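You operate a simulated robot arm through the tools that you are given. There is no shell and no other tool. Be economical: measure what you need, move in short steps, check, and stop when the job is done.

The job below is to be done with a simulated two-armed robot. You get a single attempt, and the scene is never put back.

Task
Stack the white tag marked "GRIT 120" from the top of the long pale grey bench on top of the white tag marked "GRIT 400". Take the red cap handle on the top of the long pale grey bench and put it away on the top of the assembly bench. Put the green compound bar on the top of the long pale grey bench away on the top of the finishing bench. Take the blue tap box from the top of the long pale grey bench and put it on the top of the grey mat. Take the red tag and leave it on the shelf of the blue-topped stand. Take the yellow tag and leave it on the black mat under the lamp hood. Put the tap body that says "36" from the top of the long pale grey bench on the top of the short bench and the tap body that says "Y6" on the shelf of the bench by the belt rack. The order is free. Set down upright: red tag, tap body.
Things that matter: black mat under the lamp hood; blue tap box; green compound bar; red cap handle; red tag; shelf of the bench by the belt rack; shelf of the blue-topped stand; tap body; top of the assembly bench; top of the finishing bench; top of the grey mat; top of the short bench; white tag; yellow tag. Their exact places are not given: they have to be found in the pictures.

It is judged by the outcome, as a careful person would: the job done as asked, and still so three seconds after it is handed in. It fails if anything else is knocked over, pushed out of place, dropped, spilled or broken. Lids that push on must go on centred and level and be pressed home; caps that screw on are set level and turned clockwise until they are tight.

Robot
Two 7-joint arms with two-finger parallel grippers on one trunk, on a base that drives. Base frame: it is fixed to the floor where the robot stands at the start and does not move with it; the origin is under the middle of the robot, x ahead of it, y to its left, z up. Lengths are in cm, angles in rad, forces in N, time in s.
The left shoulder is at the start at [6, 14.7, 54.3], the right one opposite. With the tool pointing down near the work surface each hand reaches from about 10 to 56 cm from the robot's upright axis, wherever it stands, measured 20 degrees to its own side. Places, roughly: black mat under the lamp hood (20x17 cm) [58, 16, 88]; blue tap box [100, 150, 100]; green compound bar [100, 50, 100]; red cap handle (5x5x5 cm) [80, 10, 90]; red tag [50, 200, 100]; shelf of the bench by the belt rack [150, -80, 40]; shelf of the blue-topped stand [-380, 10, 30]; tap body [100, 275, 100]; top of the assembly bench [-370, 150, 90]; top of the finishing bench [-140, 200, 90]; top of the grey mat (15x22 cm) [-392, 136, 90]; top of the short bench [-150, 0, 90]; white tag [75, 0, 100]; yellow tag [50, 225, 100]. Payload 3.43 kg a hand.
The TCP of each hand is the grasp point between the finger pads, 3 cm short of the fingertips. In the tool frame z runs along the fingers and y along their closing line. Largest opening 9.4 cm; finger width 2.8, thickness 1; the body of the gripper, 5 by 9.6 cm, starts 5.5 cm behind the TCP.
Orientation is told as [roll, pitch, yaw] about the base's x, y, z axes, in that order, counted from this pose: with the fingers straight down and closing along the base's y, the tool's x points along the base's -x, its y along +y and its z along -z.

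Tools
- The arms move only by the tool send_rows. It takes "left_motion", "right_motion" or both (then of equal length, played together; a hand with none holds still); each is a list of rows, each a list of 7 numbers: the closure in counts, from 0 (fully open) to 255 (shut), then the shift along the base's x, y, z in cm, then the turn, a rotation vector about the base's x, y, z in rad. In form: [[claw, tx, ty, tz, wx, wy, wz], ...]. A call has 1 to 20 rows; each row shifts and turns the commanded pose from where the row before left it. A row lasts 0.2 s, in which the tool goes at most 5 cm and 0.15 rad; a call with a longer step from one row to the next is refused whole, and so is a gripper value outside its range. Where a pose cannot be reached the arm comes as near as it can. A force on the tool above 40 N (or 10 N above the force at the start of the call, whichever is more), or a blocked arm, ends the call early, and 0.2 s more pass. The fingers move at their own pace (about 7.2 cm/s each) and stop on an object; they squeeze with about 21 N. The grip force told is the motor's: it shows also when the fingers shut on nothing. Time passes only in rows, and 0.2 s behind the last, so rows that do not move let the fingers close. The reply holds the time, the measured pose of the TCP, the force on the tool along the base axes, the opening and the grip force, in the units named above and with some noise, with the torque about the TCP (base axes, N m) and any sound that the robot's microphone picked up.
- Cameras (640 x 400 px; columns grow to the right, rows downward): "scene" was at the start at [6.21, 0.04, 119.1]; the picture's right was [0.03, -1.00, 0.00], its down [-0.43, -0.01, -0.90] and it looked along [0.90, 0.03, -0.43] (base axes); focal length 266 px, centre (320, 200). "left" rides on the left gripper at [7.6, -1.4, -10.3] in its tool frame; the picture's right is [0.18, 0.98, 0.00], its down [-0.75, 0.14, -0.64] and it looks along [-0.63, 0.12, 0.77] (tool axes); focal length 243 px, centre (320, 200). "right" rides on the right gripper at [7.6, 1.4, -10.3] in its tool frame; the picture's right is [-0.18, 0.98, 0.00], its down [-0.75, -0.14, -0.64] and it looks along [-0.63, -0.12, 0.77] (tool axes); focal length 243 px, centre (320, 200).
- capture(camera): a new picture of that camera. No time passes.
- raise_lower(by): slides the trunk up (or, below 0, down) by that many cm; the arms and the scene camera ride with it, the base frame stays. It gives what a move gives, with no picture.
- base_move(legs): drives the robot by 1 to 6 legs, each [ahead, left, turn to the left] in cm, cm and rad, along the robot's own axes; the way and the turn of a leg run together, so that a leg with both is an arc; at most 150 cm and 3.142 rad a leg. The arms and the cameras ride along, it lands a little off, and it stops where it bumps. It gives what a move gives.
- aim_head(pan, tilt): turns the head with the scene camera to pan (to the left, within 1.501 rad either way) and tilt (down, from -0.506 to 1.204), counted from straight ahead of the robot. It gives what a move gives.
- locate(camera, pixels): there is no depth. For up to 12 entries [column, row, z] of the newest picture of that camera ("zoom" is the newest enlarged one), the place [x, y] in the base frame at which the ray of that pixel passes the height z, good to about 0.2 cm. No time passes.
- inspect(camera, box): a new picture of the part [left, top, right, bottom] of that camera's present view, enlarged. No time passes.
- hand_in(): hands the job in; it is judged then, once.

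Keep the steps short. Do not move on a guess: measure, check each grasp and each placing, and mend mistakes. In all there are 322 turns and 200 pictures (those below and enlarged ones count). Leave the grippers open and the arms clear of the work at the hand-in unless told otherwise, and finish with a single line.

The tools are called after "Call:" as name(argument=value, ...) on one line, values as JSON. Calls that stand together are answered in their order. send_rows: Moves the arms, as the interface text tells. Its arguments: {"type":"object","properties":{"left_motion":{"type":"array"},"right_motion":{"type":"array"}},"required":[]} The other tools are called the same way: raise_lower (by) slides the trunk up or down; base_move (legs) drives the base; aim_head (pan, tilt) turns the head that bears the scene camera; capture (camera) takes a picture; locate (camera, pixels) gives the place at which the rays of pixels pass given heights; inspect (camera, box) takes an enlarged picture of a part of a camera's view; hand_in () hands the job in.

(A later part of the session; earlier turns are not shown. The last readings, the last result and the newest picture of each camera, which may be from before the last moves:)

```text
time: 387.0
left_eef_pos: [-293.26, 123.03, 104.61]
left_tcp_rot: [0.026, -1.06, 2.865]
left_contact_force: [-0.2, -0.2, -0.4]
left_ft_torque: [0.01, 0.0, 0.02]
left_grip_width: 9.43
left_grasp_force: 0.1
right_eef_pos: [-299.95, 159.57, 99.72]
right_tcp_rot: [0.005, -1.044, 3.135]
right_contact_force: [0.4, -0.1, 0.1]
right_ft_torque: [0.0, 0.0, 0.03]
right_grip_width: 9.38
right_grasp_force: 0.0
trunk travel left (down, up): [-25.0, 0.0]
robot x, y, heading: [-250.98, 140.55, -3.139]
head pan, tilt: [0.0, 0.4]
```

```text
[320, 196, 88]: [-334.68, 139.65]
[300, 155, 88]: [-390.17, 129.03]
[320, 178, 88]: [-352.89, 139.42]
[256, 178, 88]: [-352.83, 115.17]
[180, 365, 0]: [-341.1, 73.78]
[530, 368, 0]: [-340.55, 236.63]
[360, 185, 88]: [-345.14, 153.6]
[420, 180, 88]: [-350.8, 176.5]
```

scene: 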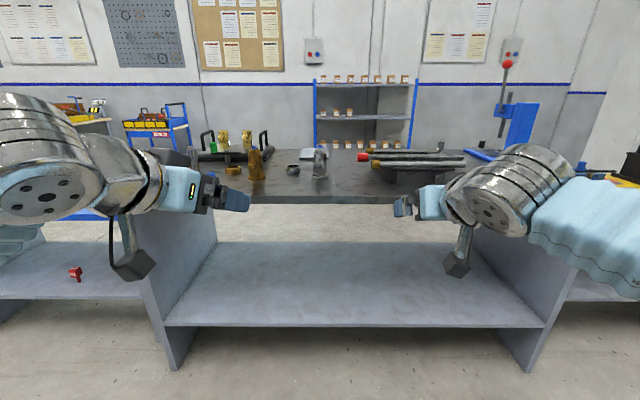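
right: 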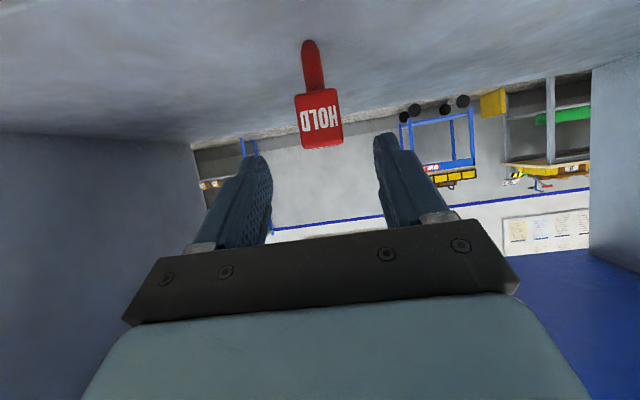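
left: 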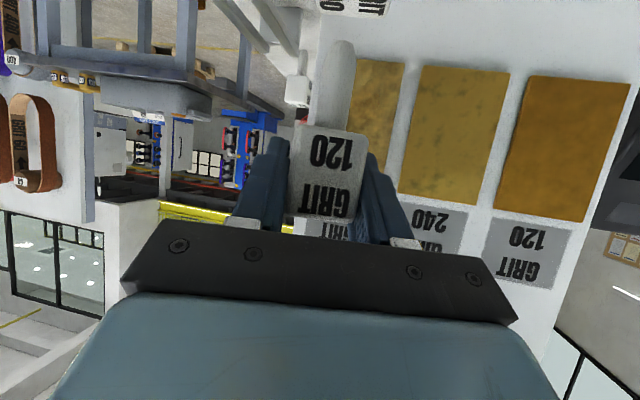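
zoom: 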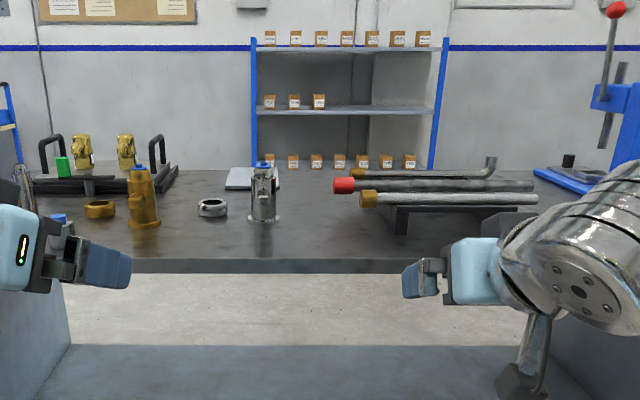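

The grey mat is at the far side of the assembly bench (x≈−392), to be served from behind. Now fetch BIDET and the red cap: drive round the left ends to behind the long bench.

Call:
base_move(legs=[[0, -145, 0], [0, -98, 0], [-150, 0, 0], [-150, 0, 0], [-145, 0, 0]])

Call:
base_move(legs=[[0, 110, 0], [0, 105, 0]])

Call:
aim_head(pan=0.0, tilt=0.5)

Call:
capture(camera="scene")

```text
time: 419.9
left_eef_pos: [149.05, 373.55, 104.66]
left_tcp_rot: [0.026, -1.058, 2.862]
left_contact_force: [-0.4, 0.7, 0.7]
left_ft_torque: [0.03, 0.01, -0.03]
left_grip_width: 9.4
left_grasp_force: 0.0
right_eef_pos: [142.54, 410.06, 99.74]
right_tcp_rot: [0.006, -1.046, 3.129]
right_contact_force: [-0.7, 0.3, 0.2]
right_ft_torque: [0.02, -0.01, -0.01]
right_grip_width: 9.38
right_grasp_force: 0.1
trunk travel left (down, up): [-25.0, 0.0]
robot x, y, heading: [191.72, 390.57, -3.14]
head pan, tilt: [0.0, 0.4]
```

```text
time: 430.5
left_eef_pos: [148.32, 158.86, 104.66]
left_tcp_rot: [0.027, -1.059, 2.852]
left_contact_force: [-0.1, 1.4, -0.3]
left_ft_torque: [-0.02, 0.0, 0.01]
left_grip_width: 9.4
left_grasp_force: 0.0
right_eef_pos: [142.33, 195.31, 99.8]
right_tcp_rot: [0.007, -1.046, 3.121]
right_contact_force: [-0.8, -0.4, 0.5]
right_ft_torque: [-0.01, -0.03, -0.07]
right_grip_width: 9.41
right_grasp_force: 0.0
trunk travel left (down, up): [-25.0, 0.0]
robot x, y, heading: [191.48, 175.23, 3.131]
head pan, tilt: [0.0, 0.4]
```

```text
time: 431.2
left_eef_pos: [148.33, 158.75, 104.54]
left_tcp_rot: [0.026, -1.06, 2.853]
left_contact_force: [0.0, 0.3, -0.4]
left_ft_torque: [0.0, 0.0, -0.02]
left_grip_width: 9.38
left_grasp_force: 0.0
right_eef_pos: [142.21, 195.3, 99.82]
right_tcp_rot: [0.007, -1.046, 3.122]
right_contact_force: [0.5, 0.0, -0.4]
right_ft_torque: [0.01, -0.02, 0.02]
right_grip_width: 9.4
right_grasp_force: 0.1
trunk travel left (down, up): [-25.0, 0.0]
robot x, y, heading: [191.23, 175.39, 3.13]
head pan, tilt: [0.0, 0.499]
```

```text
62 pictures are left
```

scene: 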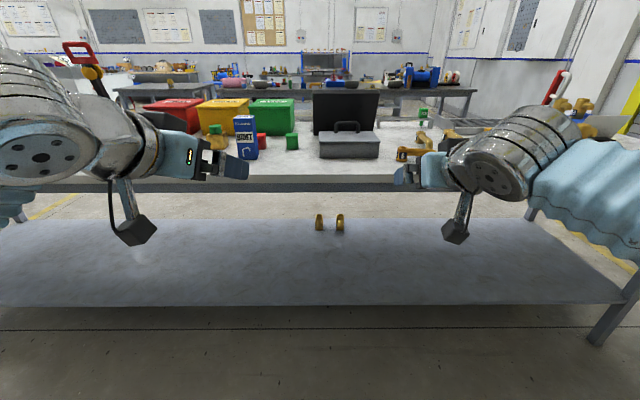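

Call:
inspect(camera="scene", box=[190, 100, 320, 180])

Call:
locate(camera="zoom", pixels=[[236, 292, 88], [330, 285, 88], [225, 280, 88], [375, 230, 88], [335, 235, 88], [280, 85, 102]])

```text
4.92 times, centred on (255, 140) of scene
```

zoom: 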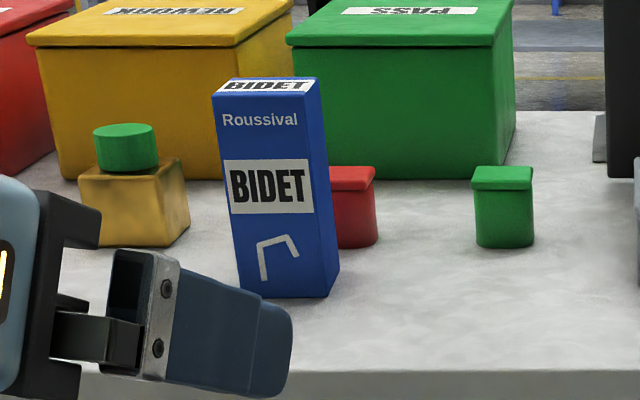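

```text
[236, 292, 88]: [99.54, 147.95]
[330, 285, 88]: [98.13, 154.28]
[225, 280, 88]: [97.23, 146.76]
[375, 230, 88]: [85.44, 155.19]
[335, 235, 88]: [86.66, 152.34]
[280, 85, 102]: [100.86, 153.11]
```

BIDET: front at x≈100, y 148–154, top z≈101.4. Drive to it (left 38, ahead 28) and line up the right hand.

Call:
base_move(legs=[[0, 38, 0.01], [28, 0, 0]])

Call:
aim_head(pan=-0.1, tilt=0.6)

Call:
send_rows(right_motion=[[0, 0, -3, 0, 0, 0, 0], [0, 0, -3, 0, 0, 0, 0]])

Call:
capture(camera="scene")

Call:
capture(camera="right")

```text
time: 435.1
left_eef_pos: [120.8, 120.44, 104.59]
left_tcp_rot: [0.027, -1.06, 2.866]
left_contact_force: [-0.6, -0.1, -0.2]
left_ft_torque: [-0.02, 0.01, -0.06]
left_grip_width: 9.42
left_grasp_force: 0.0
right_eef_pos: [114.19, 157.0, 99.92]
right_tcp_rot: [0.005, -1.046, 3.131]
right_contact_force: [0.4, -0.7, 0.3]
right_ft_torque: [-0.02, 0.0, 0.02]
right_grip_width: 9.4
right_grasp_force: 0.1
trunk travel left (down, up): [-25.0, 0.0]
robot x, y, heading: [163.25, 137.46, -3.137]
head pan, tilt: [0.0, 0.499]
```

```text
time: 435.8
left_eef_pos: [120.63, 120.57, 104.52]
left_tcp_rot: [0.026, -1.06, 2.863]
left_contact_force: [0.7, -0.9, 0.3]
left_ft_torque: [-0.02, 0.0, -0.03]
left_grip_width: 9.4
left_grasp_force: 0.1
right_eef_pos: [114.18, 157.14, 99.77]
right_tcp_rot: [0.005, -1.046, 3.133]
right_contact_force: [-0.2, 0.3, 0.0]
right_ft_torque: [-0.02, 0.0, 0.0]
right_grip_width: 9.37
right_grasp_force: 0.0
trunk travel left (down, up): [-25.0, 0.0]
robot x, y, heading: [163.63, 137.47, -3.138]
head pan, tilt: [-0.099, 0.6]
```

```text
time: 436.4
left_eef_pos: [120.68, 120.59, 104.52]
left_tcp_rot: [0.026, -1.059, 2.864]
left_contact_force: [-0.4, 0.6, -0.2]
left_ft_torque: [-0.01, 0.0, 0.02]
left_grip_width: 9.41
left_grasp_force: 0.0
right_eef_pos: [114.27, 150.94, 99.72]
right_tcp_rot: [0.006, -1.048, 3.131]
right_contact_force: [0.2, -0.3, -1.5]
right_ft_torque: [0.01, 0.02, -0.01]
right_grip_width: 9.43
right_grasp_force: 0.1
trunk travel left (down, up): [-25.0, 0.0]
robot x, y, heading: [163.18, 137.31, -3.14]
head pan, tilt: [-0.099, 0.6]
```

```text
60 pictures are left
```

scene: 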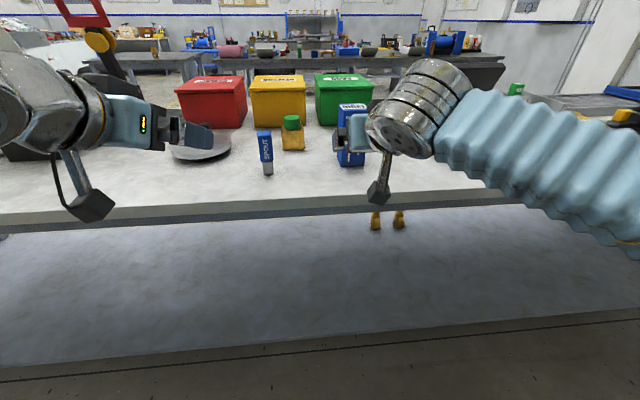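

```text
59 pictures are left
```

right: 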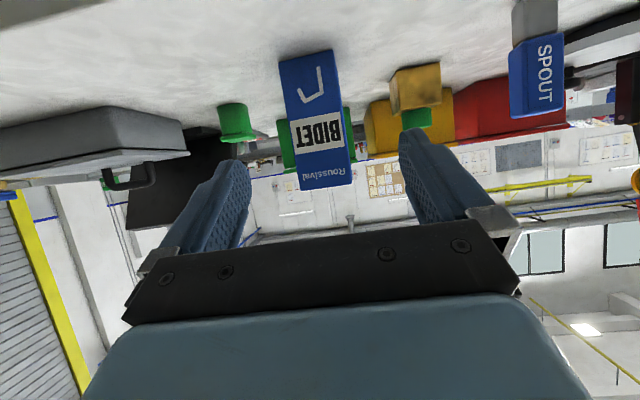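

Well centred. Advance to the box.

Call:
send_rows(right_motion=[[0, -4, 0, -0.6, 0, 0, 0], [0, -4, 0, -0.6, 0, 0, 0], [0, -4, 0, -0.6, 0, 0, 0], [0, -3.5, 0, -0.4, 0, 0, 0], [0, 0, 0, 0, 0, 0, 0]])

Call:
capture(camera="right")

```text
time: 437.6
left_eef_pos: [120.68, 120.48, 104.7]
left_tcp_rot: [0.026, -1.058, 2.865]
left_contact_force: [0.1, 0.6, -0.1]
left_ft_torque: [0.02, -0.02, 0.02]
left_grip_width: 9.39
left_grasp_force: 0.0
right_eef_pos: [98.57, 151.12, 97.47]
right_tcp_rot: [0.005, -1.045, 3.132]
right_contact_force: [0.7, -0.1, 0.6]
right_ft_torque: [-0.01, 0.0, 0.02]
right_grip_width: 9.39
right_grasp_force: 0.1
trunk travel left (down, up): [-25.0, 0.0]
robot x, y, heading: [163.27, 137.45, -3.138]
head pan, tilt: [-0.099, 0.6]
```

```text
58 pictures are left
```

right: 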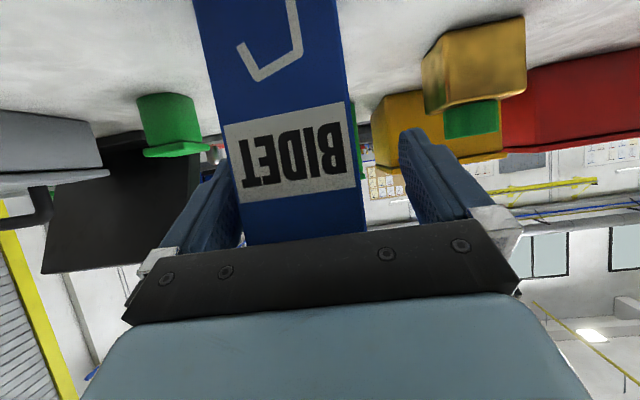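

Box is ~1 cm to +y; shift and close.

Call:
send_rows(right_motion=[[0, 0, 0.5, 0, 0, 0, 0], [0, 0, 0.5, 0, 0, 0, 0], [40, 0, 0, 0, 0, 0, 0], [80, 0, 0, 0, 0, 0, 0], [255, 0, 0, 0, 0, 0, 0], [255, 0, 0, 0, 0, 0, 0], [255, 0, 0, 0, 0, 0, 0]])

Call:
capture(camera="right")

```text
time: 439.2
left_eef_pos: [120.67, 120.46, 104.55]
left_tcp_rot: [0.027, -1.057, 2.865]
left_contact_force: [-0.1, -0.9, 0.2]
left_ft_torque: [-0.02, 0.0, -0.01]
left_grip_width: 9.41
left_grasp_force: 0.0
right_eef_pos: [98.73, 151.96, 97.53]
right_tcp_rot: [0.006, -1.047, 3.132]
right_contact_force: [-0.2, -2.6, 0.3]
right_ft_torque: [-0.07, 0.11, 0.06]
right_grip_width: 6.36
right_grasp_force: 20.9
trunk travel left (down, up): [-25.0, 0.0]
robot x, y, heading: [163.34, 137.48, -3.137]
head pan, tilt: [-0.099, 0.6]
```

```text
57 pictures are left
```

right: 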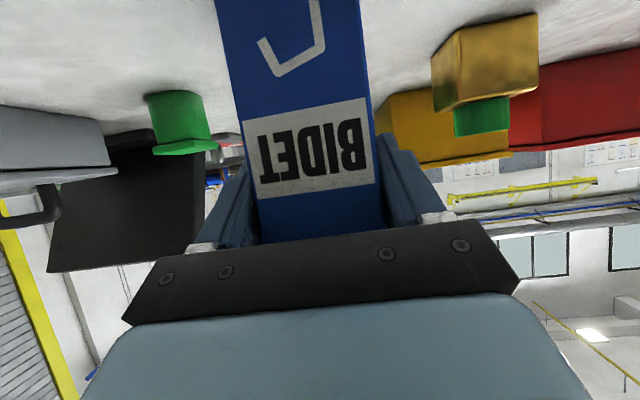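

Gripped. Lift 4, retract.

Call:
send_rows(right_motion=[[255, 0, 0, 1, 0, 0, 0], [255, 0, 0, 2, 0, 0, 0], [255, 1, 0, 1, 0, 0, 0], [255, 4, 0, 0, 0, 0, 0], [255, 4, 1, 0, 0, 0, 0]])

Call:
base_move(legs=[[-30, 0, 0], [0, 115, 0]])

Call:
aim_head(pan=0.1, tilt=0.5)

Call:
capture(camera="scene")

```text
time: 440.4
left_eef_pos: [120.72, 120.47, 104.71]
left_tcp_rot: [0.025, -1.058, 2.864]
left_contact_force: [-0.3, -0.9, -0.1]
left_ft_torque: [0.01, -0.01, -0.03]
left_grip_width: 9.4
left_grasp_force: 0.0
right_eef_pos: [107.64, 152.9, 101.41]
right_tcp_rot: [0.004, -1.047, 3.134]
right_contact_force: [0.3, -0.2, -5.1]
right_ft_torque: [0.0, -0.06, -0.01]
right_grip_width: 6.25
right_grasp_force: 20.9
trunk travel left (down, up): [-25.0, 0.0]
robot x, y, heading: [163.1, 137.55, -3.14]
head pan, tilt: [-0.099, 0.6]
```

```text
time: 447.9
left_eef_pos: [151.79, 5.63, 104.6]
left_tcp_rot: [0.027, -1.058, 2.874]
left_contact_force: [-0.9, 0.1, 0.2]
left_ft_torque: [-0.03, -0.01, 0.01]
left_grip_width: 9.4
left_grasp_force: 0.0
right_eef_pos: [138.43, 37.99, 101.53]
right_tcp_rot: [0.006, -1.044, -3.141]
right_contact_force: [1.1, 0.5, -5.4]
right_ft_torque: [0.02, -0.05, 0.02]
right_grip_width: 6.24
right_grasp_force: 21.1
trunk travel left (down, up): [-25.0, 0.0]
robot x, y, heading: [194.28, 23.04, -3.129]
head pan, tilt: [-0.099, 0.6]
```

```text
time: 448.6
left_eef_pos: [151.69, 5.62, 104.62]
left_tcp_rot: [0.028, -1.058, 2.874]
left_contact_force: [-0.2, -0.7, -0.5]
left_ft_torque: [0.0, -0.05, 0.0]
left_grip_width: 9.4
left_grasp_force: 0.1
right_eef_pos: [138.42, 38.02, 101.52]
right_tcp_rot: [0.005, -1.046, -3.139]
right_contact_force: [0.1, 0.6, -4.7]
right_ft_torque: [-0.02, -0.07, -0.03]
right_grip_width: 6.24
right_grasp_force: 21.1
trunk travel left (down, up): [-25.0, 0.0]
robot x, y, heading: [194.29, 23.56, -3.132]
head pan, tilt: [0.099, 0.499]
```

```text
56 pictures are left
```

scene: 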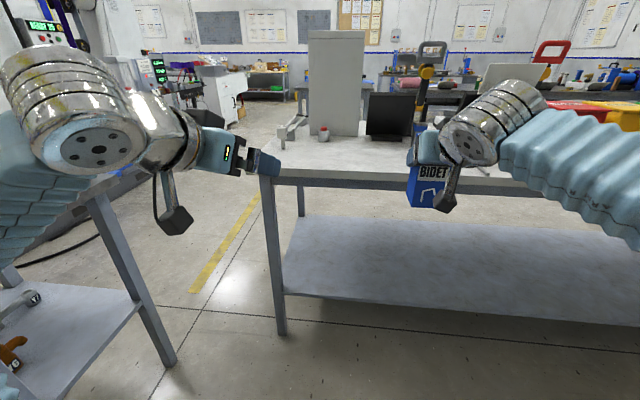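

Call:
inspect(camera="scene", box=[270, 100, 400, 180])

Call:
locate(camera="zoom", pixels=[[266, 202, 88], [238, 195, 88], [294, 195, 88], [266, 130, 93], [115, 178, 88], [70, 210, 88], [440, 172, 88], [200, 172, 88]])

Call:
inspect(camera="scene", box=[0, 270, 100, 400])

```text
4.92 times, centred on (335, 140) of scene
```

zoom: 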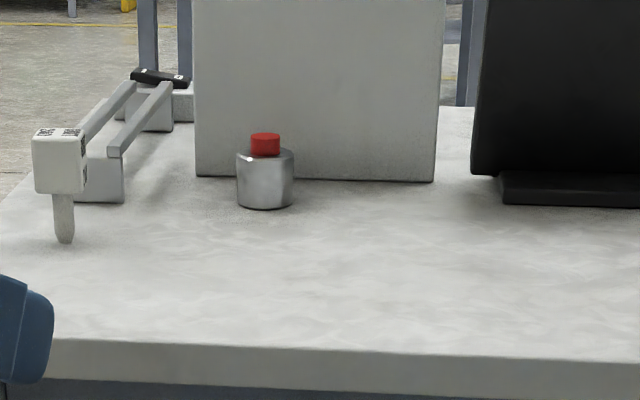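

```text
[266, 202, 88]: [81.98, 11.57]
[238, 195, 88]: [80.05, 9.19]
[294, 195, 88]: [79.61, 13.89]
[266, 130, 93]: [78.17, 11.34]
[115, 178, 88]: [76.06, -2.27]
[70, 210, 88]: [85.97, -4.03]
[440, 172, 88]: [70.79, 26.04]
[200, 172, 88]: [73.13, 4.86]
```

```text
3.08 times, centred on (50, 335) of scene
```

zoom: 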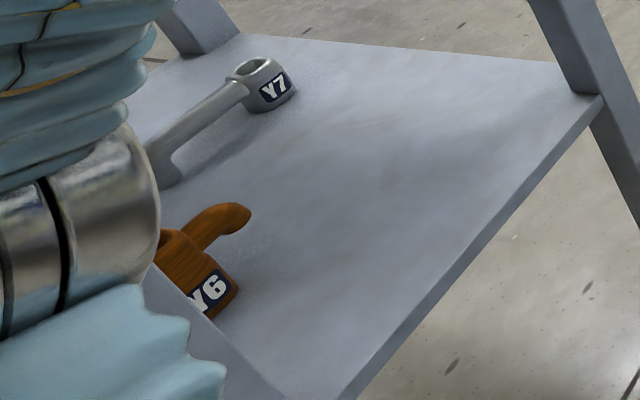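

Red cap handle: grey knob Ø4.7 with red top at (79.8, 11.6). Retract the right hand with BIDET, set the left tool to 45° and straight, then drive in 43.

Call:
send_rows(right_motion=[[255, 4, 0, 0, 0, 0, 0], [255, 4, 0, 0, 0, 0, 0], [255, 4, 1, 0, 0, 0, 0], [255, 4, 1, 0, 0, 0, 0]], left_motion=[[0, 0, 0, 0, 0, -0.09, 0.09], [0, 0, 0, 0, 0, -0.09, 0.09], [0, 0, 0, 0, 0, -0.09, 0.09], [0, 0, 1, -2, 0, 0, 0]])

Call:
base_move(legs=[[43, 0, 0]])

Call:
aim_head(pan=0.25, tilt=0.6)

Call:
capture(camera="scene")

```text
time: 449.6
left_eef_pos: [151.73, 6.7, 102.62]
left_tcp_rot: [-0.023, -0.792, -3.095]
left_contact_force: [-0.1, 0.5, -0.6]
left_ft_torque: [-0.01, -0.02, -0.04]
left_grip_width: 9.39
left_grasp_force: 0.0
right_eef_pos: [154.46, 40.11, 101.57]
right_tcp_rot: [0.007, -1.046, 3.14]
right_contact_force: [0.6, -0.4, -5.2]
right_ft_torque: [0.01, -0.05, -0.01]
right_grip_width: 6.22
right_grasp_force: 20.9
trunk travel left (down, up): [-25.0, 0.0]
robot x, y, heading: [194.26, 23.38, -3.124]
head pan, tilt: [0.099, 0.499]
```

```text
time: 452.2
left_eef_pos: [108.96, 6.22, 102.68]
left_tcp_rot: [-0.024, -0.792, -3.097]
left_contact_force: [-0.3, 0.5, -0.2]
left_ft_torque: [-0.02, 0.02, 0.03]
left_grip_width: 9.4
left_grasp_force: 0.1
right_eef_pos: [111.59, 39.49, 101.62]
right_tcp_rot: [0.007, -1.044, -3.142]
right_contact_force: [1.0, 0.5, -4.9]
right_ft_torque: [0.01, -0.05, -0.03]
right_grip_width: 6.27
right_grasp_force: 21.1
trunk travel left (down, up): [-25.0, 0.0]
robot x, y, heading: [151.3, 22.7, -3.124]
head pan, tilt: [0.099, 0.499]
```

```text
time: 452.9
left_eef_pos: [108.83, 6.09, 102.7]
left_tcp_rot: [-0.023, -0.792, -3.097]
left_contact_force: [-0.5, -0.4, -0.2]
left_ft_torque: [-0.01, -0.01, 0.02]
left_grip_width: 9.44
left_grasp_force: 0.1
right_eef_pos: [111.55, 39.54, 101.65]
right_tcp_rot: [0.006, -1.044, 3.142]
right_contact_force: [0.3, -0.3, -5.4]
right_ft_torque: [0.01, -0.05, -0.02]
right_grip_width: 6.26
right_grasp_force: 20.6
trunk travel left (down, up): [-25.0, 0.0]
robot x, y, heading: [151.49, 22.71, -3.131]
head pan, tilt: [0.25, 0.6]
```

```text
53 pictures are left
```

scene: 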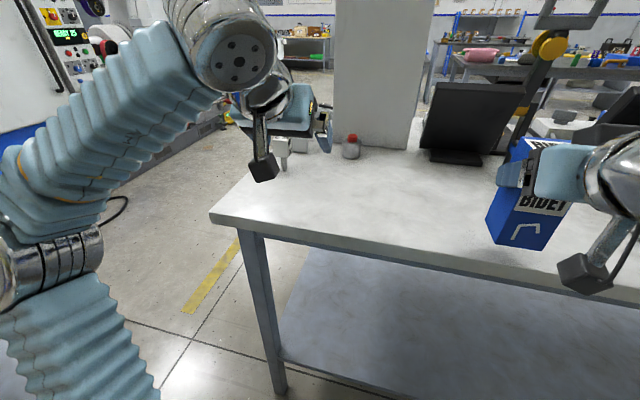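

Call:
send_rows(left_motion=[[0, -4, 2, -2, 0, 0, 0], [0, -4, 2, -2, 0, 0, 0], [0, -4, 1.5, -2, 0, 0, -0.02], [0, -4, 0, -1, 0, 0, -0.02]])

Call:
inspect(camera="scene", box=[290, 110, 410, 190])

Call:
capture(camera="left")

```text
time: 453.9
left_eef_pos: [92.79, 11.81, 95.85]
left_tcp_rot: [-0.022, -0.792, -3.139]
left_contact_force: [1.1, -0.7, 0.4]
left_ft_torque: [-0.01, 0.0, -0.04]
left_grip_width: 9.39
left_grasp_force: 0.1
right_eef_pos: [111.62, 39.58, 101.62]
right_tcp_rot: [0.005, -1.046, -3.142]
right_contact_force: [-0.4, -0.5, -5.6]
right_ft_torque: [0.0, -0.05, 0.0]
right_grip_width: 6.25
right_grasp_force: 20.7
trunk travel left (down, up): [-25.0, 0.0]
robot x, y, heading: [151.86, 22.63, -3.125]
head pan, tilt: [0.25, 0.6]
```

```text
5.00 times, centred on (350, 150) of scene
```

zoom: 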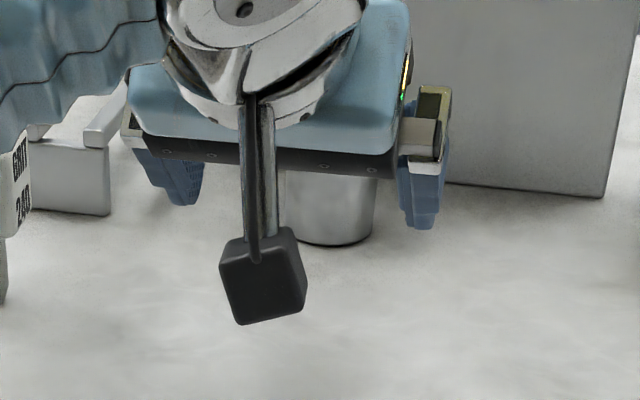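

```text
51 pictures are left
```

left: 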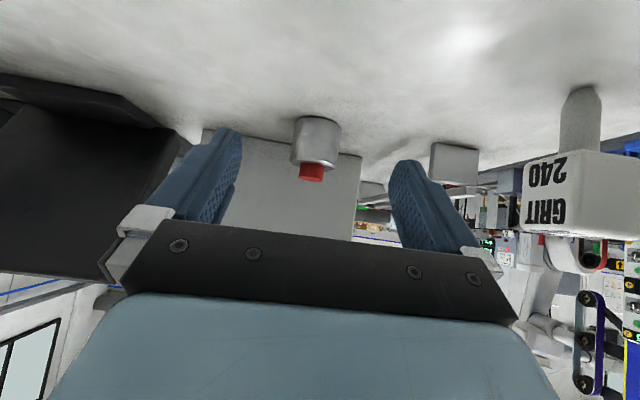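

Knob is centred between the fingers. Advance and descend.

Call:
send_rows(left_motion=[[0, -3.5, 0, -1.1, 0, 0, 0], [0, -3.5, 0, -1.1, 0, 0, 0], [0, -3, 0, -1.1, 0, 0, 0], [0, -2.5, 0, -0.8, 0, 0, 0], [0, 0, 0, 0, 0, 0, 0]])

Call:
capture(camera="left")

Call:
inspect(camera="scene", box=[240, 80, 410, 190])

```text
time: 455.1
left_eef_pos: [80.44, 11.71, 91.59]
left_tcp_rot: [-0.021, -0.791, -3.139]
left_contact_force: [0.6, -0.1, 0.6]
left_ft_torque: [-0.02, 0.03, 0.01]
left_grip_width: 9.39
left_grasp_force: 0.0
right_eef_pos: [111.57, 39.58, 101.62]
right_tcp_rot: [0.006, -1.046, 3.141]
right_contact_force: [0.5, 0.2, -4.6]
right_ft_torque: [0.0, -0.03, -0.02]
right_grip_width: 6.2
right_grasp_force: 21.3
trunk travel left (down, up): [-25.0, 0.0]
robot x, y, heading: [151.78, 22.92, -3.13]
head pan, tilt: [0.25, 0.6]
```

```text
50 pictures are left
```

left: 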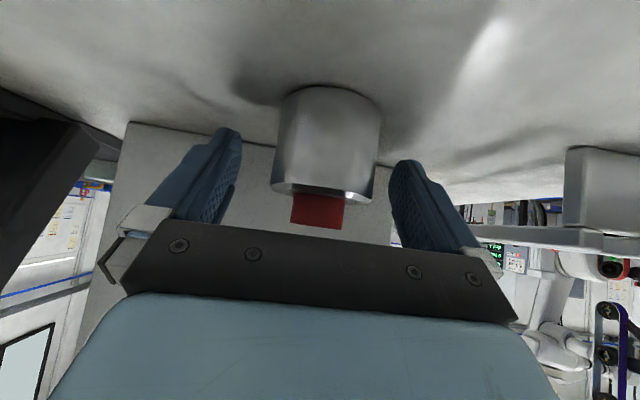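

```text
3.64 times, centred on (325, 135) of scene
```

zoom: 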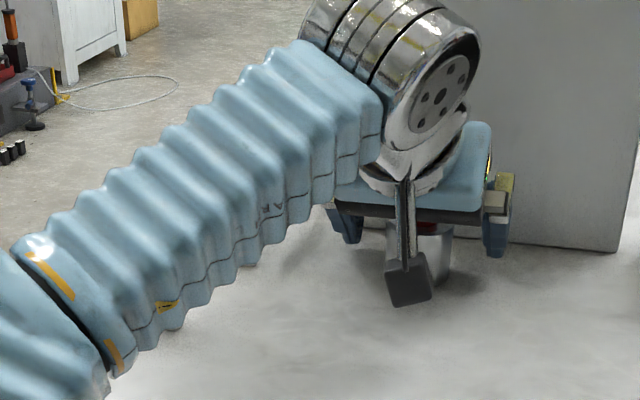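

Close on the knob.

Call:
send_rows(left_motion=[[60, 0, 0, -0.2, 0, 0, 0], [120, 0, 0, 0, 0, 0, 0], [255, 0, 0, 0, 0, 0, 0], [255, 0, 0, 0, 0, 0, 0], [255, 0, 0, 0, 0, 0, 0], [255, 0, 0, 1, 0, 0, 0], [255, 0, 0, 1.5, 0, 0, 0]])

Call:
capture(camera="left")

```text
time: 456.7
left_eef_pos: [80.34, 11.73, 93.79]
left_tcp_rot: [-0.021, -0.791, -3.139]
left_contact_force: [-0.2, 0.2, -0.8]
left_ft_torque: [-0.02, 0.06, -0.04]
left_grip_width: 4.76
left_grasp_force: 21.1
right_eef_pos: [111.7, 39.55, 101.59]
right_tcp_rot: [0.005, -1.047, 3.14]
right_contact_force: [1.2, -0.3, -5.2]
right_ft_torque: [0.04, -0.04, 0.01]
right_grip_width: 6.25
right_grasp_force: 21.5
trunk travel left (down, up): [-25.0, 0.0]
robot x, y, heading: [151.24, 22.37, -3.126]
head pan, tilt: [0.25, 0.6]
```

```text
48 pictures are left
```

left: 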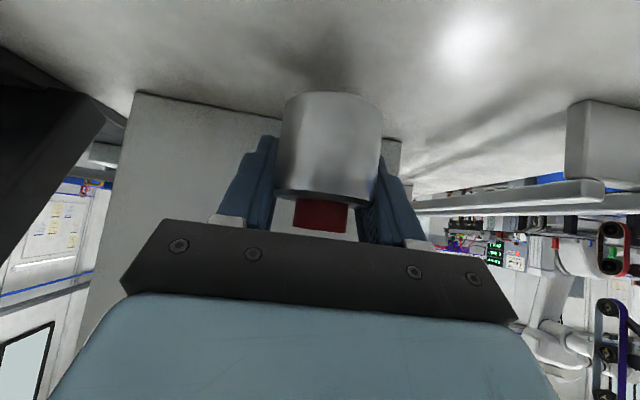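

Knob held. Raise, retract, and drive the long way: round to the lane in front of the assembly bench.

Call:
send_rows(left_motion=[[255, 1, 0, 3, 0, 0, 0], [255, 3, -0.5, 2.5, 0, 0, 0], [255, 4, -1, 1, 0, 0, 0], [255, 4, -1, 0, 0, 0, 0], [255, 4, -1, 0, 0, 0, 0], [255, 4, 0, 0, 0, 0, 0]])

Call:
base_move(legs=[[-45, 0, -0.01], [0, -150, 0], [0, -150, 0], [0, -68, 0], [150, 0, 0], [150, 0, 0]])

```text
time: 458.1
left_eef_pos: [100.41, 8.1, 100.31]
left_tcp_rot: [-0.023, -0.791, -3.138]
left_contact_force: [0.7, 0.0, -1.7]
left_ft_torque: [0.02, 0.02, -0.01]
left_grip_width: 4.83
left_grasp_force: 21.0
right_eef_pos: [111.58, 39.49, 101.53]
right_tcp_rot: [0.005, -1.045, 3.141]
right_contact_force: [-0.8, -0.4, -4.9]
right_ft_torque: [0.01, -0.04, 0.02]
right_grip_width: 6.25
right_grasp_force: 20.9
trunk travel left (down, up): [-25.0, 0.0]
robot x, y, heading: [151.33, 22.54, -3.131]
head pan, tilt: [0.25, 0.6]
```

```text
time: 492.4
left_eef_pos: [-155.53, 378.66, 100.37]
left_tcp_rot: [-0.024, -0.791, 3.128]
left_contact_force: [0.1, -0.2, -1.5]
left_ft_torque: [-0.04, 0.03, 0.02]
left_grip_width: 4.81
left_grasp_force: 20.9
right_eef_pos: [-143.73, 409.93, 101.56]
right_tcp_rot: [0.004, -1.046, 3.126]
right_contact_force: [0.3, 0.5, -6.1]
right_ft_torque: [-0.01, -0.04, -0.01]
right_grip_width: 6.25
right_grasp_force: 21.2
trunk travel left (down, up): [-25.0, 0.0]
robot x, y, heading: [-104.24, 392.49, 3.142]
head pan, tilt: [0.25, 0.6]
```

Call:
base_move(legs=[[146, 0, 0], [0, 150, 0], [0, 150, 0], [0, 150, 0], [0, 32, 0]])

Call:
aim_head(pan=0.0, tilt=0.35)

Call:
capture(camera="scene")

```text
time: 522.5
left_eef_pos: [-292.95, -103.96, 100.29]
left_tcp_rot: [-0.023, -0.79, -3.135]
left_contact_force: [0.4, 0.2, -1.6]
left_ft_torque: [-0.02, 0.02, 0.0]
left_grip_width: 4.76
left_grasp_force: 21.3
right_eef_pos: [-281.89, -72.63, 101.44]
right_tcp_rot: [0.007, -1.045, -3.138]
right_contact_force: [-0.6, 0.0, -5.2]
right_ft_torque: [0.0, -0.03, -0.03]
right_grip_width: 6.23
right_grasp_force: 21.4
trunk travel left (down, up): [-25.0, 0.0]
robot x, y, heading: [-242.18, -89.21, -3.121]
head pan, tilt: [0.25, 0.6]
```

```text
time: 523.2
left_eef_pos: [-293.04, -103.96, 100.34]
left_tcp_rot: [-0.023, -0.79, -3.134]
left_contact_force: [-0.6, 0.3, -1.9]
left_ft_torque: [0.02, 0.01, 0.0]
left_grip_width: 4.78
left_grasp_force: 20.8
right_eef_pos: [-281.92, -72.5, 101.55]
right_tcp_rot: [0.007, -1.046, -3.138]
right_contact_force: [0.4, 0.2, -5.4]
right_ft_torque: [0.01, -0.06, 0.04]
right_grip_width: 6.24
right_grasp_force: 20.9
trunk travel left (down, up): [-25.0, 0.0]
robot x, y, heading: [-242.36, -89.29, -3.12]
head pan, tilt: [0.0, 0.351]
```

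```text
47 pictures are left
```

scene: 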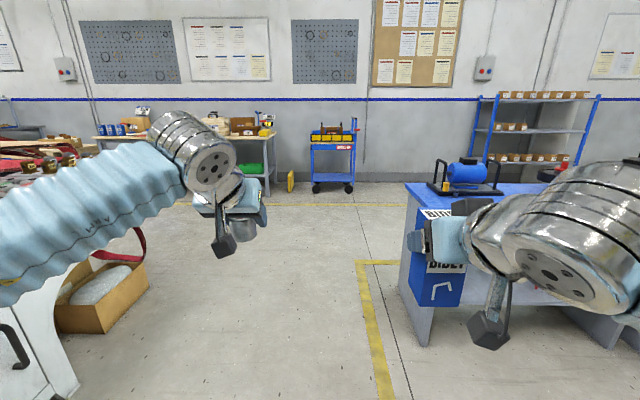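

Call:
locate(camera="scene", pixels=[[148, 305, 0], [75, 395, 0], [430, 345, 0], [332, 192, 0], [270, 193, 0], [345, 182, 0]])

```text
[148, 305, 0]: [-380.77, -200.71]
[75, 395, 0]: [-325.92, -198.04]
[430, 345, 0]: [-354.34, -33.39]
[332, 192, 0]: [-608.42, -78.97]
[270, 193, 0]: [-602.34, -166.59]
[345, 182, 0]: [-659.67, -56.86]
```

Corridor clear. Drive behind the assembly bench, then turn to face it.

Call:
base_move(legs=[[0, 6, -0.02], [150, 0, 0], [82, 0, 0], [0, -130, 0], [0, -112, 0]])

Call:
base_move(legs=[[0, 0, 1.57], [0, 0, 1.57]])

Call:
aim_head(pan=-0.05, tilt=0.6)

Call:
capture(camera="scene")

```text
time: 546.7
left_eef_pos: [-528.5, 130.74, 100.35]
left_tcp_rot: [-0.023, -0.79, 3.137]
left_contact_force: [-0.5, -0.8, -1.8]
left_ft_torque: [0.0, 0.02, 0.01]
left_grip_width: 4.78
left_grasp_force: 21.2
right_eef_pos: [-517.13, 161.96, 101.61]
right_tcp_rot: [0.005, -1.047, 3.134]
right_contact_force: [0.0, 0.3, -4.8]
right_ft_torque: [-0.02, 0.0, 0.02]
right_grip_width: 6.25
right_grasp_force: 21.1
trunk travel left (down, up): [-25.0, 0.0]
robot x, y, heading: [-477.38, 144.99, -3.136]
head pan, tilt: [0.0, 0.351]
```

```text
time: 554.7
left_eef_pos: [-426.15, 158.67, 100.2]
left_tcp_rot: [-0.022, -0.79, -0.011]
left_contact_force: [-0.4, -0.1, -2.2]
left_ft_torque: [-0.01, -0.06, 0.02]
left_grip_width: 4.77
left_grasp_force: 20.8
right_eef_pos: [-438.0, 127.42, 101.57]
right_tcp_rot: [0.004, -1.046, -0.015]
right_contact_force: [-0.9, -0.2, -5.1]
right_ft_torque: [0.03, 0.06, 0.02]
right_grip_width: 6.24
right_grasp_force: 20.8
trunk travel left (down, up): [-25.0, 0.0]
robot x, y, heading: [-477.48, 144.91, 0.001]
head pan, tilt: [0.0, 0.351]
```

```text
time: 555.5
left_eef_pos: [-426.26, 158.62, 100.25]
left_tcp_rot: [-0.021, -0.791, -0.007]
left_contact_force: [-0.3, 0.0, -1.8]
left_ft_torque: [0.01, -0.04, -0.01]
left_grip_width: 4.79
left_grasp_force: 21.1
right_eef_pos: [-437.96, 127.36, 101.51]
right_tcp_rot: [0.004, -1.043, -0.015]
right_contact_force: [-1.2, 0.2, -4.2]
right_ft_torque: [0.0, 0.04, 0.01]
right_grip_width: 6.23
right_grasp_force: 21.0
trunk travel left (down, up): [-25.0, 0.0]
robot x, y, heading: [-477.68, 144.91, 0.001]
head pan, tilt: [-0.051, 0.6]
```

```text
46 pictures are left
```

scene: 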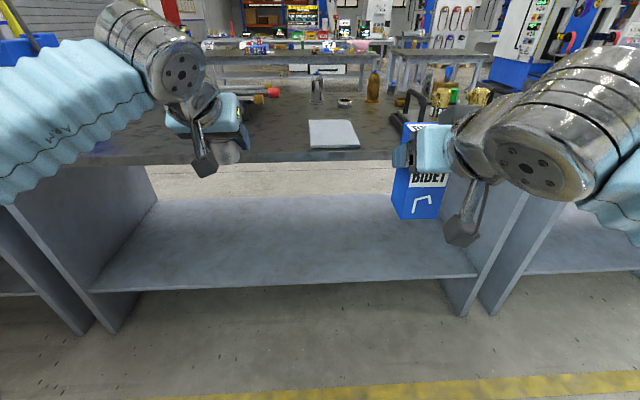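

Call:
inspect(camera="scene", box=[220, 70, 480, 180])

Call:
locate(camera="scene", pixels=[[308, 120, 88], [353, 121, 88], [310, 149, 88], [360, 148, 88], [330, 162, 88], [270, 155, 88], [270, 97, 90], [400, 150, 88]])

```text
2.46 times, centred on (350, 125) of scene
```

zoom: 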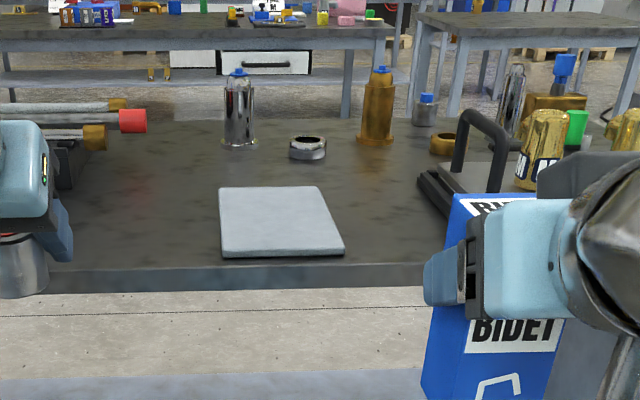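

```text
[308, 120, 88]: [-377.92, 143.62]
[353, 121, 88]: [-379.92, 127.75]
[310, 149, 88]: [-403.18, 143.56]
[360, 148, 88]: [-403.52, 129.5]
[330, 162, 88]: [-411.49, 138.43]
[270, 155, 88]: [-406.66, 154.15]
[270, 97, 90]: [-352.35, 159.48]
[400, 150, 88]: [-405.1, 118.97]
```

Mat spans x −403..−379, y 128.5–143.5. Drive in: left 5, ahead 29.

Call:
base_move(legs=[[0, 5, 0], [29, 0, 0]])

Call:
send_rows(right_motion=[[255, 3, 1, 0, 0, 0, 0], [255, 4, 1, 0, 0, 0, 0], [255, 4, 1, 0, 0, 0, 0], [255, 3.5, 0.5, 0, 0, 0, 0]])

Call:
aim_head(pan=-0.2, tilt=0.75)

Call:
capture(camera="scene")

```text
time: 558.0
left_eef_pos: [-397.12, 163.68, 100.31]
left_tcp_rot: [-0.022, -0.791, -0.01]
left_contact_force: [-0.1, 0.6, -2.5]
left_ft_torque: [-0.01, -0.06, 0.03]
left_grip_width: 4.8
left_grasp_force: 21.0
right_eef_pos: [-408.65, 132.43, 101.48]
right_tcp_rot: [0.005, -1.043, -0.015]
right_contact_force: [0.8, -0.5, -5.6]
right_ft_torque: [0.02, 0.04, -0.02]
right_grip_width: 6.27
right_grasp_force: 20.8
trunk travel left (down, up): [-25.0, 0.0]
robot x, y, heading: [-448.33, 149.79, 0.0]
head pan, tilt: [-0.051, 0.6]
```

```text
time: 559.0
left_eef_pos: [-397.03, 163.73, 100.27]
left_tcp_rot: [-0.024, -0.792, -0.008]
left_contact_force: [-0.5, 0.3, -1.9]
left_ft_torque: [0.02, -0.08, -0.02]
left_grip_width: 4.8
left_grasp_force: 20.6
right_eef_pos: [-394.23, 135.91, 101.51]
right_tcp_rot: [0.004, -1.043, -0.014]
right_contact_force: [-0.4, -0.1, -5.0]
right_ft_torque: [-0.01, 0.05, 0.0]
right_grip_width: 6.23
right_grasp_force: 21.3
trunk travel left (down, up): [-25.0, 0.0]
robot x, y, heading: [-448.18, 149.25, 0.0]
head pan, tilt: [-0.051, 0.6]
```

```text
time: 559.7
left_eef_pos: [-397.0, 163.78, 100.23]
left_tcp_rot: [-0.022, -0.791, -0.01]
left_contact_force: [0.0, -0.3, -2.4]
left_ft_torque: [0.02, -0.01, 0.01]
left_grip_width: 4.76
left_grasp_force: 21.0
right_eef_pos: [-394.19, 135.82, 101.46]
right_tcp_rot: [0.005, -1.044, -0.014]
right_contact_force: [-0.4, 0.3, -4.1]
right_ft_torque: [-0.01, 0.04, 0.02]
right_grip_width: 6.25
right_grasp_force: 21.2
trunk travel left (down, up): [-25.0, 0.0]
robot x, y, heading: [-448.25, 150.07, 0.001]
head pan, tilt: [-0.201, 0.75]
```

```text
44 pictures are left
```

scene: 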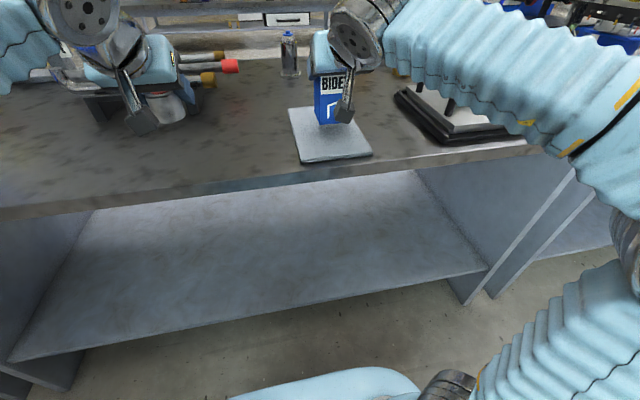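

Lower BIDET onto the mat slowly.

Call:
send_rows(right_motion=[[255, 0, 0, -1, 0, 0, 0], [255, 0, 0, -1, 0, 0, 0], [255, 0, 0, -0.5, 0, 0, 0], [255, 0, 0, -0.3, 0, 0, 0], [255, 0, 0, -0.3, 0, 0, 0]])

Call:
inspect(camera="scene", box=[260, 10, 440, 180])

```text
time: 560.9
left_eef_pos: [-397.21, 163.71, 100.42]
left_tcp_rot: [-0.023, -0.792, -0.009]
left_contact_force: [0.1, 0.5, -1.7]
left_ft_torque: [0.01, -0.01, 0.01]
left_grip_width: 4.81
left_grasp_force: 20.7
right_eef_pos: [-394.32, 135.9, 98.8]
right_tcp_rot: [0.007, -1.055, -0.013]
right_contact_force: [-3.9, -2.7, 16.3]
right_ft_torque: [-0.42, -0.4, 0.0]
right_grip_width: 6.26
right_grasp_force: 21.2
trunk travel left (down, up): [-25.0, 0.0]
robot x, y, heading: [-448.21, 149.7, -0.002]
head pan, tilt: [-0.201, 0.75]
```

```text
2.35 times, centred on (350, 95) of scene
```

zoom: 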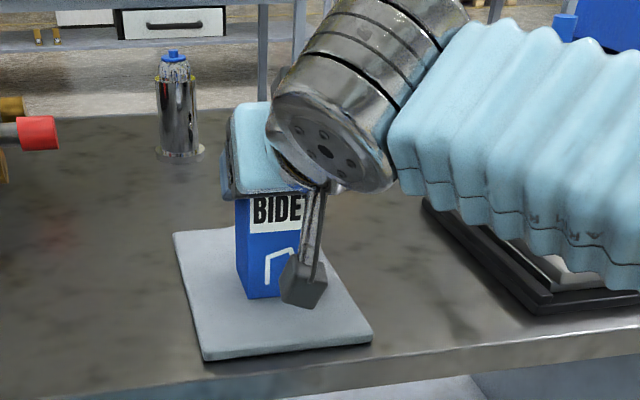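

Contact on the mat. Relieve a bit and release.

Call:
send_rows(right_motion=[[255, 0, 0, 0.15, 0, 0, 0], [150, 0, 0, 0, 0, 0, 0], [80, 0, 0, 0, 0, 0, 0], [50, 0, 0, 0, 0, 0, 0], [0, 0, 0, 0, 0, 0, 0]])

Call:
capture(camera="right")

```text
time: 562.1
left_eef_pos: [-397.03, 163.61, 100.26]
left_tcp_rot: [-0.024, -0.792, -0.009]
left_contact_force: [-0.5, -0.7, -2.6]
left_ft_torque: [-0.01, -0.05, -0.02]
left_grip_width: 4.81
left_grasp_force: 21.2
right_eef_pos: [-394.22, 135.9, 98.55]
right_tcp_rot: [0.005, -1.042, -0.014]
right_contact_force: [0.1, 0.1, 0.1]
right_ft_torque: [-0.01, 0.0, 0.0]
right_grip_width: 9.4
right_grasp_force: 0.1
trunk travel left (down, up): [-25.0, 0.0]
robot x, y, heading: [-448.5, 149.78, 0.001]
head pan, tilt: [-0.201, 0.75]
```

```text
42 pictures are left
```

right: 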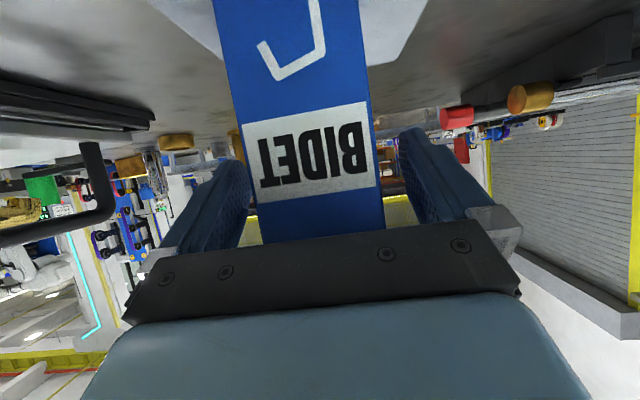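

Withdraw the right hand straight back and check.

Call:
send_rows(right_motion=[[0, -2, 0, 0.3, 0, 0, 0], [0, -3, 0, 0.5, 0, 0, 0], [0, -4, 0, 0.5, 0, 0, 0], [0, -4, 0, 0.5, 0, 0, 0], [0, -3, 0, 0, 0, 0, 0]])

Call:
capture(camera="scene")

```text
time: 563.3
left_eef_pos: [-397.01, 163.71, 100.32]
left_tcp_rot: [-0.021, -0.79, -0.009]
left_contact_force: [0.1, 0.0, -2.2]
left_ft_torque: [-0.01, -0.04, 0.01]
left_grip_width: 4.8
left_grasp_force: 21.1
right_eef_pos: [-410.2, 135.77, 100.33]
right_tcp_rot: [0.005, -1.046, -0.015]
right_contact_force: [0.2, -0.1, -0.4]
right_ft_torque: [-0.05, 0.0, 0.03]
right_grip_width: 9.39
right_grasp_force: 0.1
trunk travel left (down, up): [-25.0, 0.0]
robot x, y, heading: [-448.36, 149.88, -0.001]
head pan, tilt: [-0.201, 0.75]
```

```text
41 pictures are left
```

scene: 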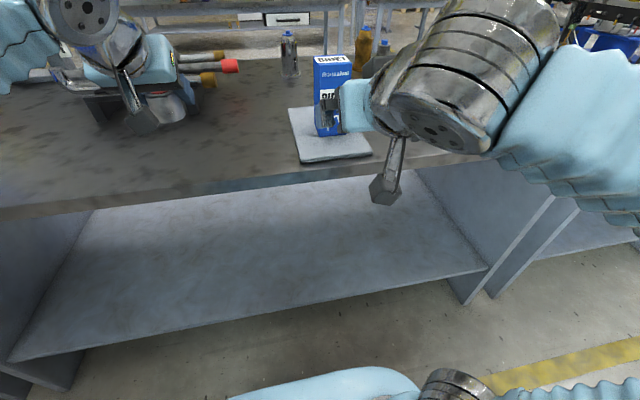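

Box stands on the mat. Move the left hand to about (−399, 157), a bare area, and check.

Call:
send_rows(left_motion=[[255, -1, -3, -1, 0, 0, 0], [255, -1, -3, -1, 0, 0, 0], [255, 0, -1, -2, 0, 0, 0]])

Call:
inspect(camera="scene", box=[60, 30, 340, 190])

Call:
capture(camera="left")

```text
time: 564.1
left_eef_pos: [-399.05, 156.7, 96.24]
left_tcp_rot: [-0.021, -0.79, -0.009]
left_contact_force: [-0.1, -0.6, -1.7]
left_ft_torque: [-0.01, -0.04, 0.03]
left_grip_width: 4.79
left_grasp_force: 21.0
right_eef_pos: [-410.24, 135.78, 100.22]
right_tcp_rot: [0.005, -1.045, -0.015]
right_contact_force: [-0.9, -0.1, 0.0]
right_ft_torque: [-0.04, 0.06, -0.01]
right_grip_width: 9.39
right_grasp_force: 0.0
trunk travel left (down, up): [-25.0, 0.0]
robot x, y, heading: [-448.01, 149.75, 0.001]
head pan, tilt: [-0.201, 0.75]
```

```text
2.29 times, centred on (200, 110) of scene
```

zoom: 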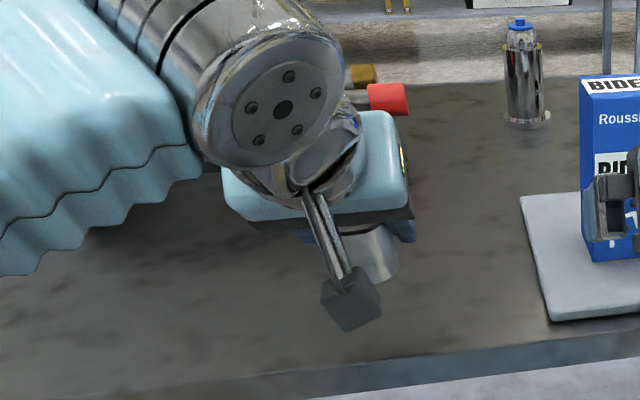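

```text
39 pictures are left
```

left: 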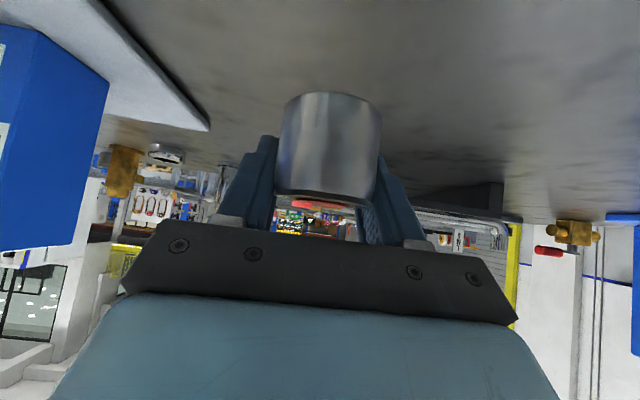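

Clear underneath. Lower to contact.

Call:
send_rows(left_motion=[[255, 0, 0, -1.5, 0, 0, 0], [255, 0, 0, -1.5, 0, 0, 0], [255, 0, 0, -0.7, 0, 0, 0], [255, 0, 0, -0.3, 0, 0, 0], [255, 0, 0, -0.3, 0, 0, 0], [255, 0, 0, -0.2, 0, 0, 0]])

```text
time: 565.5
left_eef_pos: [-399.0, 156.68, 91.97]
left_tcp_rot: [-0.022, -0.79, -0.008]
left_contact_force: [0.4, -0.8, -2.0]
left_ft_torque: [-0.02, -0.03, -0.02]
left_grip_width: 4.77
left_grasp_force: 21.3
right_eef_pos: [-410.19, 135.87, 100.3]
right_tcp_rot: [0.004, -1.046, -0.016]
right_contact_force: [-1.0, -0.1, 0.4]
right_ft_torque: [-0.02, 0.03, 0.03]
right_grip_width: 9.4
right_grasp_force: 0.0
trunk travel left (down, up): [-25.0, 0.0]
robot x, y, heading: [-448.14, 149.76, 0.002]
head pan, tilt: [-0.201, 0.75]
```

Call:
send_rows(left_motion=[[255, 0, 0, -0.3, 0, 0, 0], [255, 0, 0, -0.2, 0, 0, 0], [255, 0, 0, -0.2, 0, 0, 0], [255, 0, 0, -0.2, 0, 0, 0], [255, 0, 0, -0.2, 0, 0, 0]])

```text
time: 566.7
left_eef_pos: [-399.17, 156.66, 91.09]
left_tcp_rot: [-0.02, -0.799, -0.011]
left_contact_force: [5.8, 0.3, 33.7]
left_ft_torque: [0.61, 0.21, 0.13]
left_grip_width: 4.8
left_grasp_force: 21.4
right_eef_pos: [-410.31, 135.82, 100.52]
right_tcp_rot: [0.007, -1.048, -0.014]
right_contact_force: [0.3, 0.2, 0.5]
right_ft_torque: [0.0, -0.01, -0.02]
right_grip_width: 9.39
right_grasp_force: 0.0
trunk travel left (down, up): [-25.0, 0.0]
robot x, y, heading: [-448.57, 149.58, 0.003]
head pan, tilt: [-0.201, 0.75]
```

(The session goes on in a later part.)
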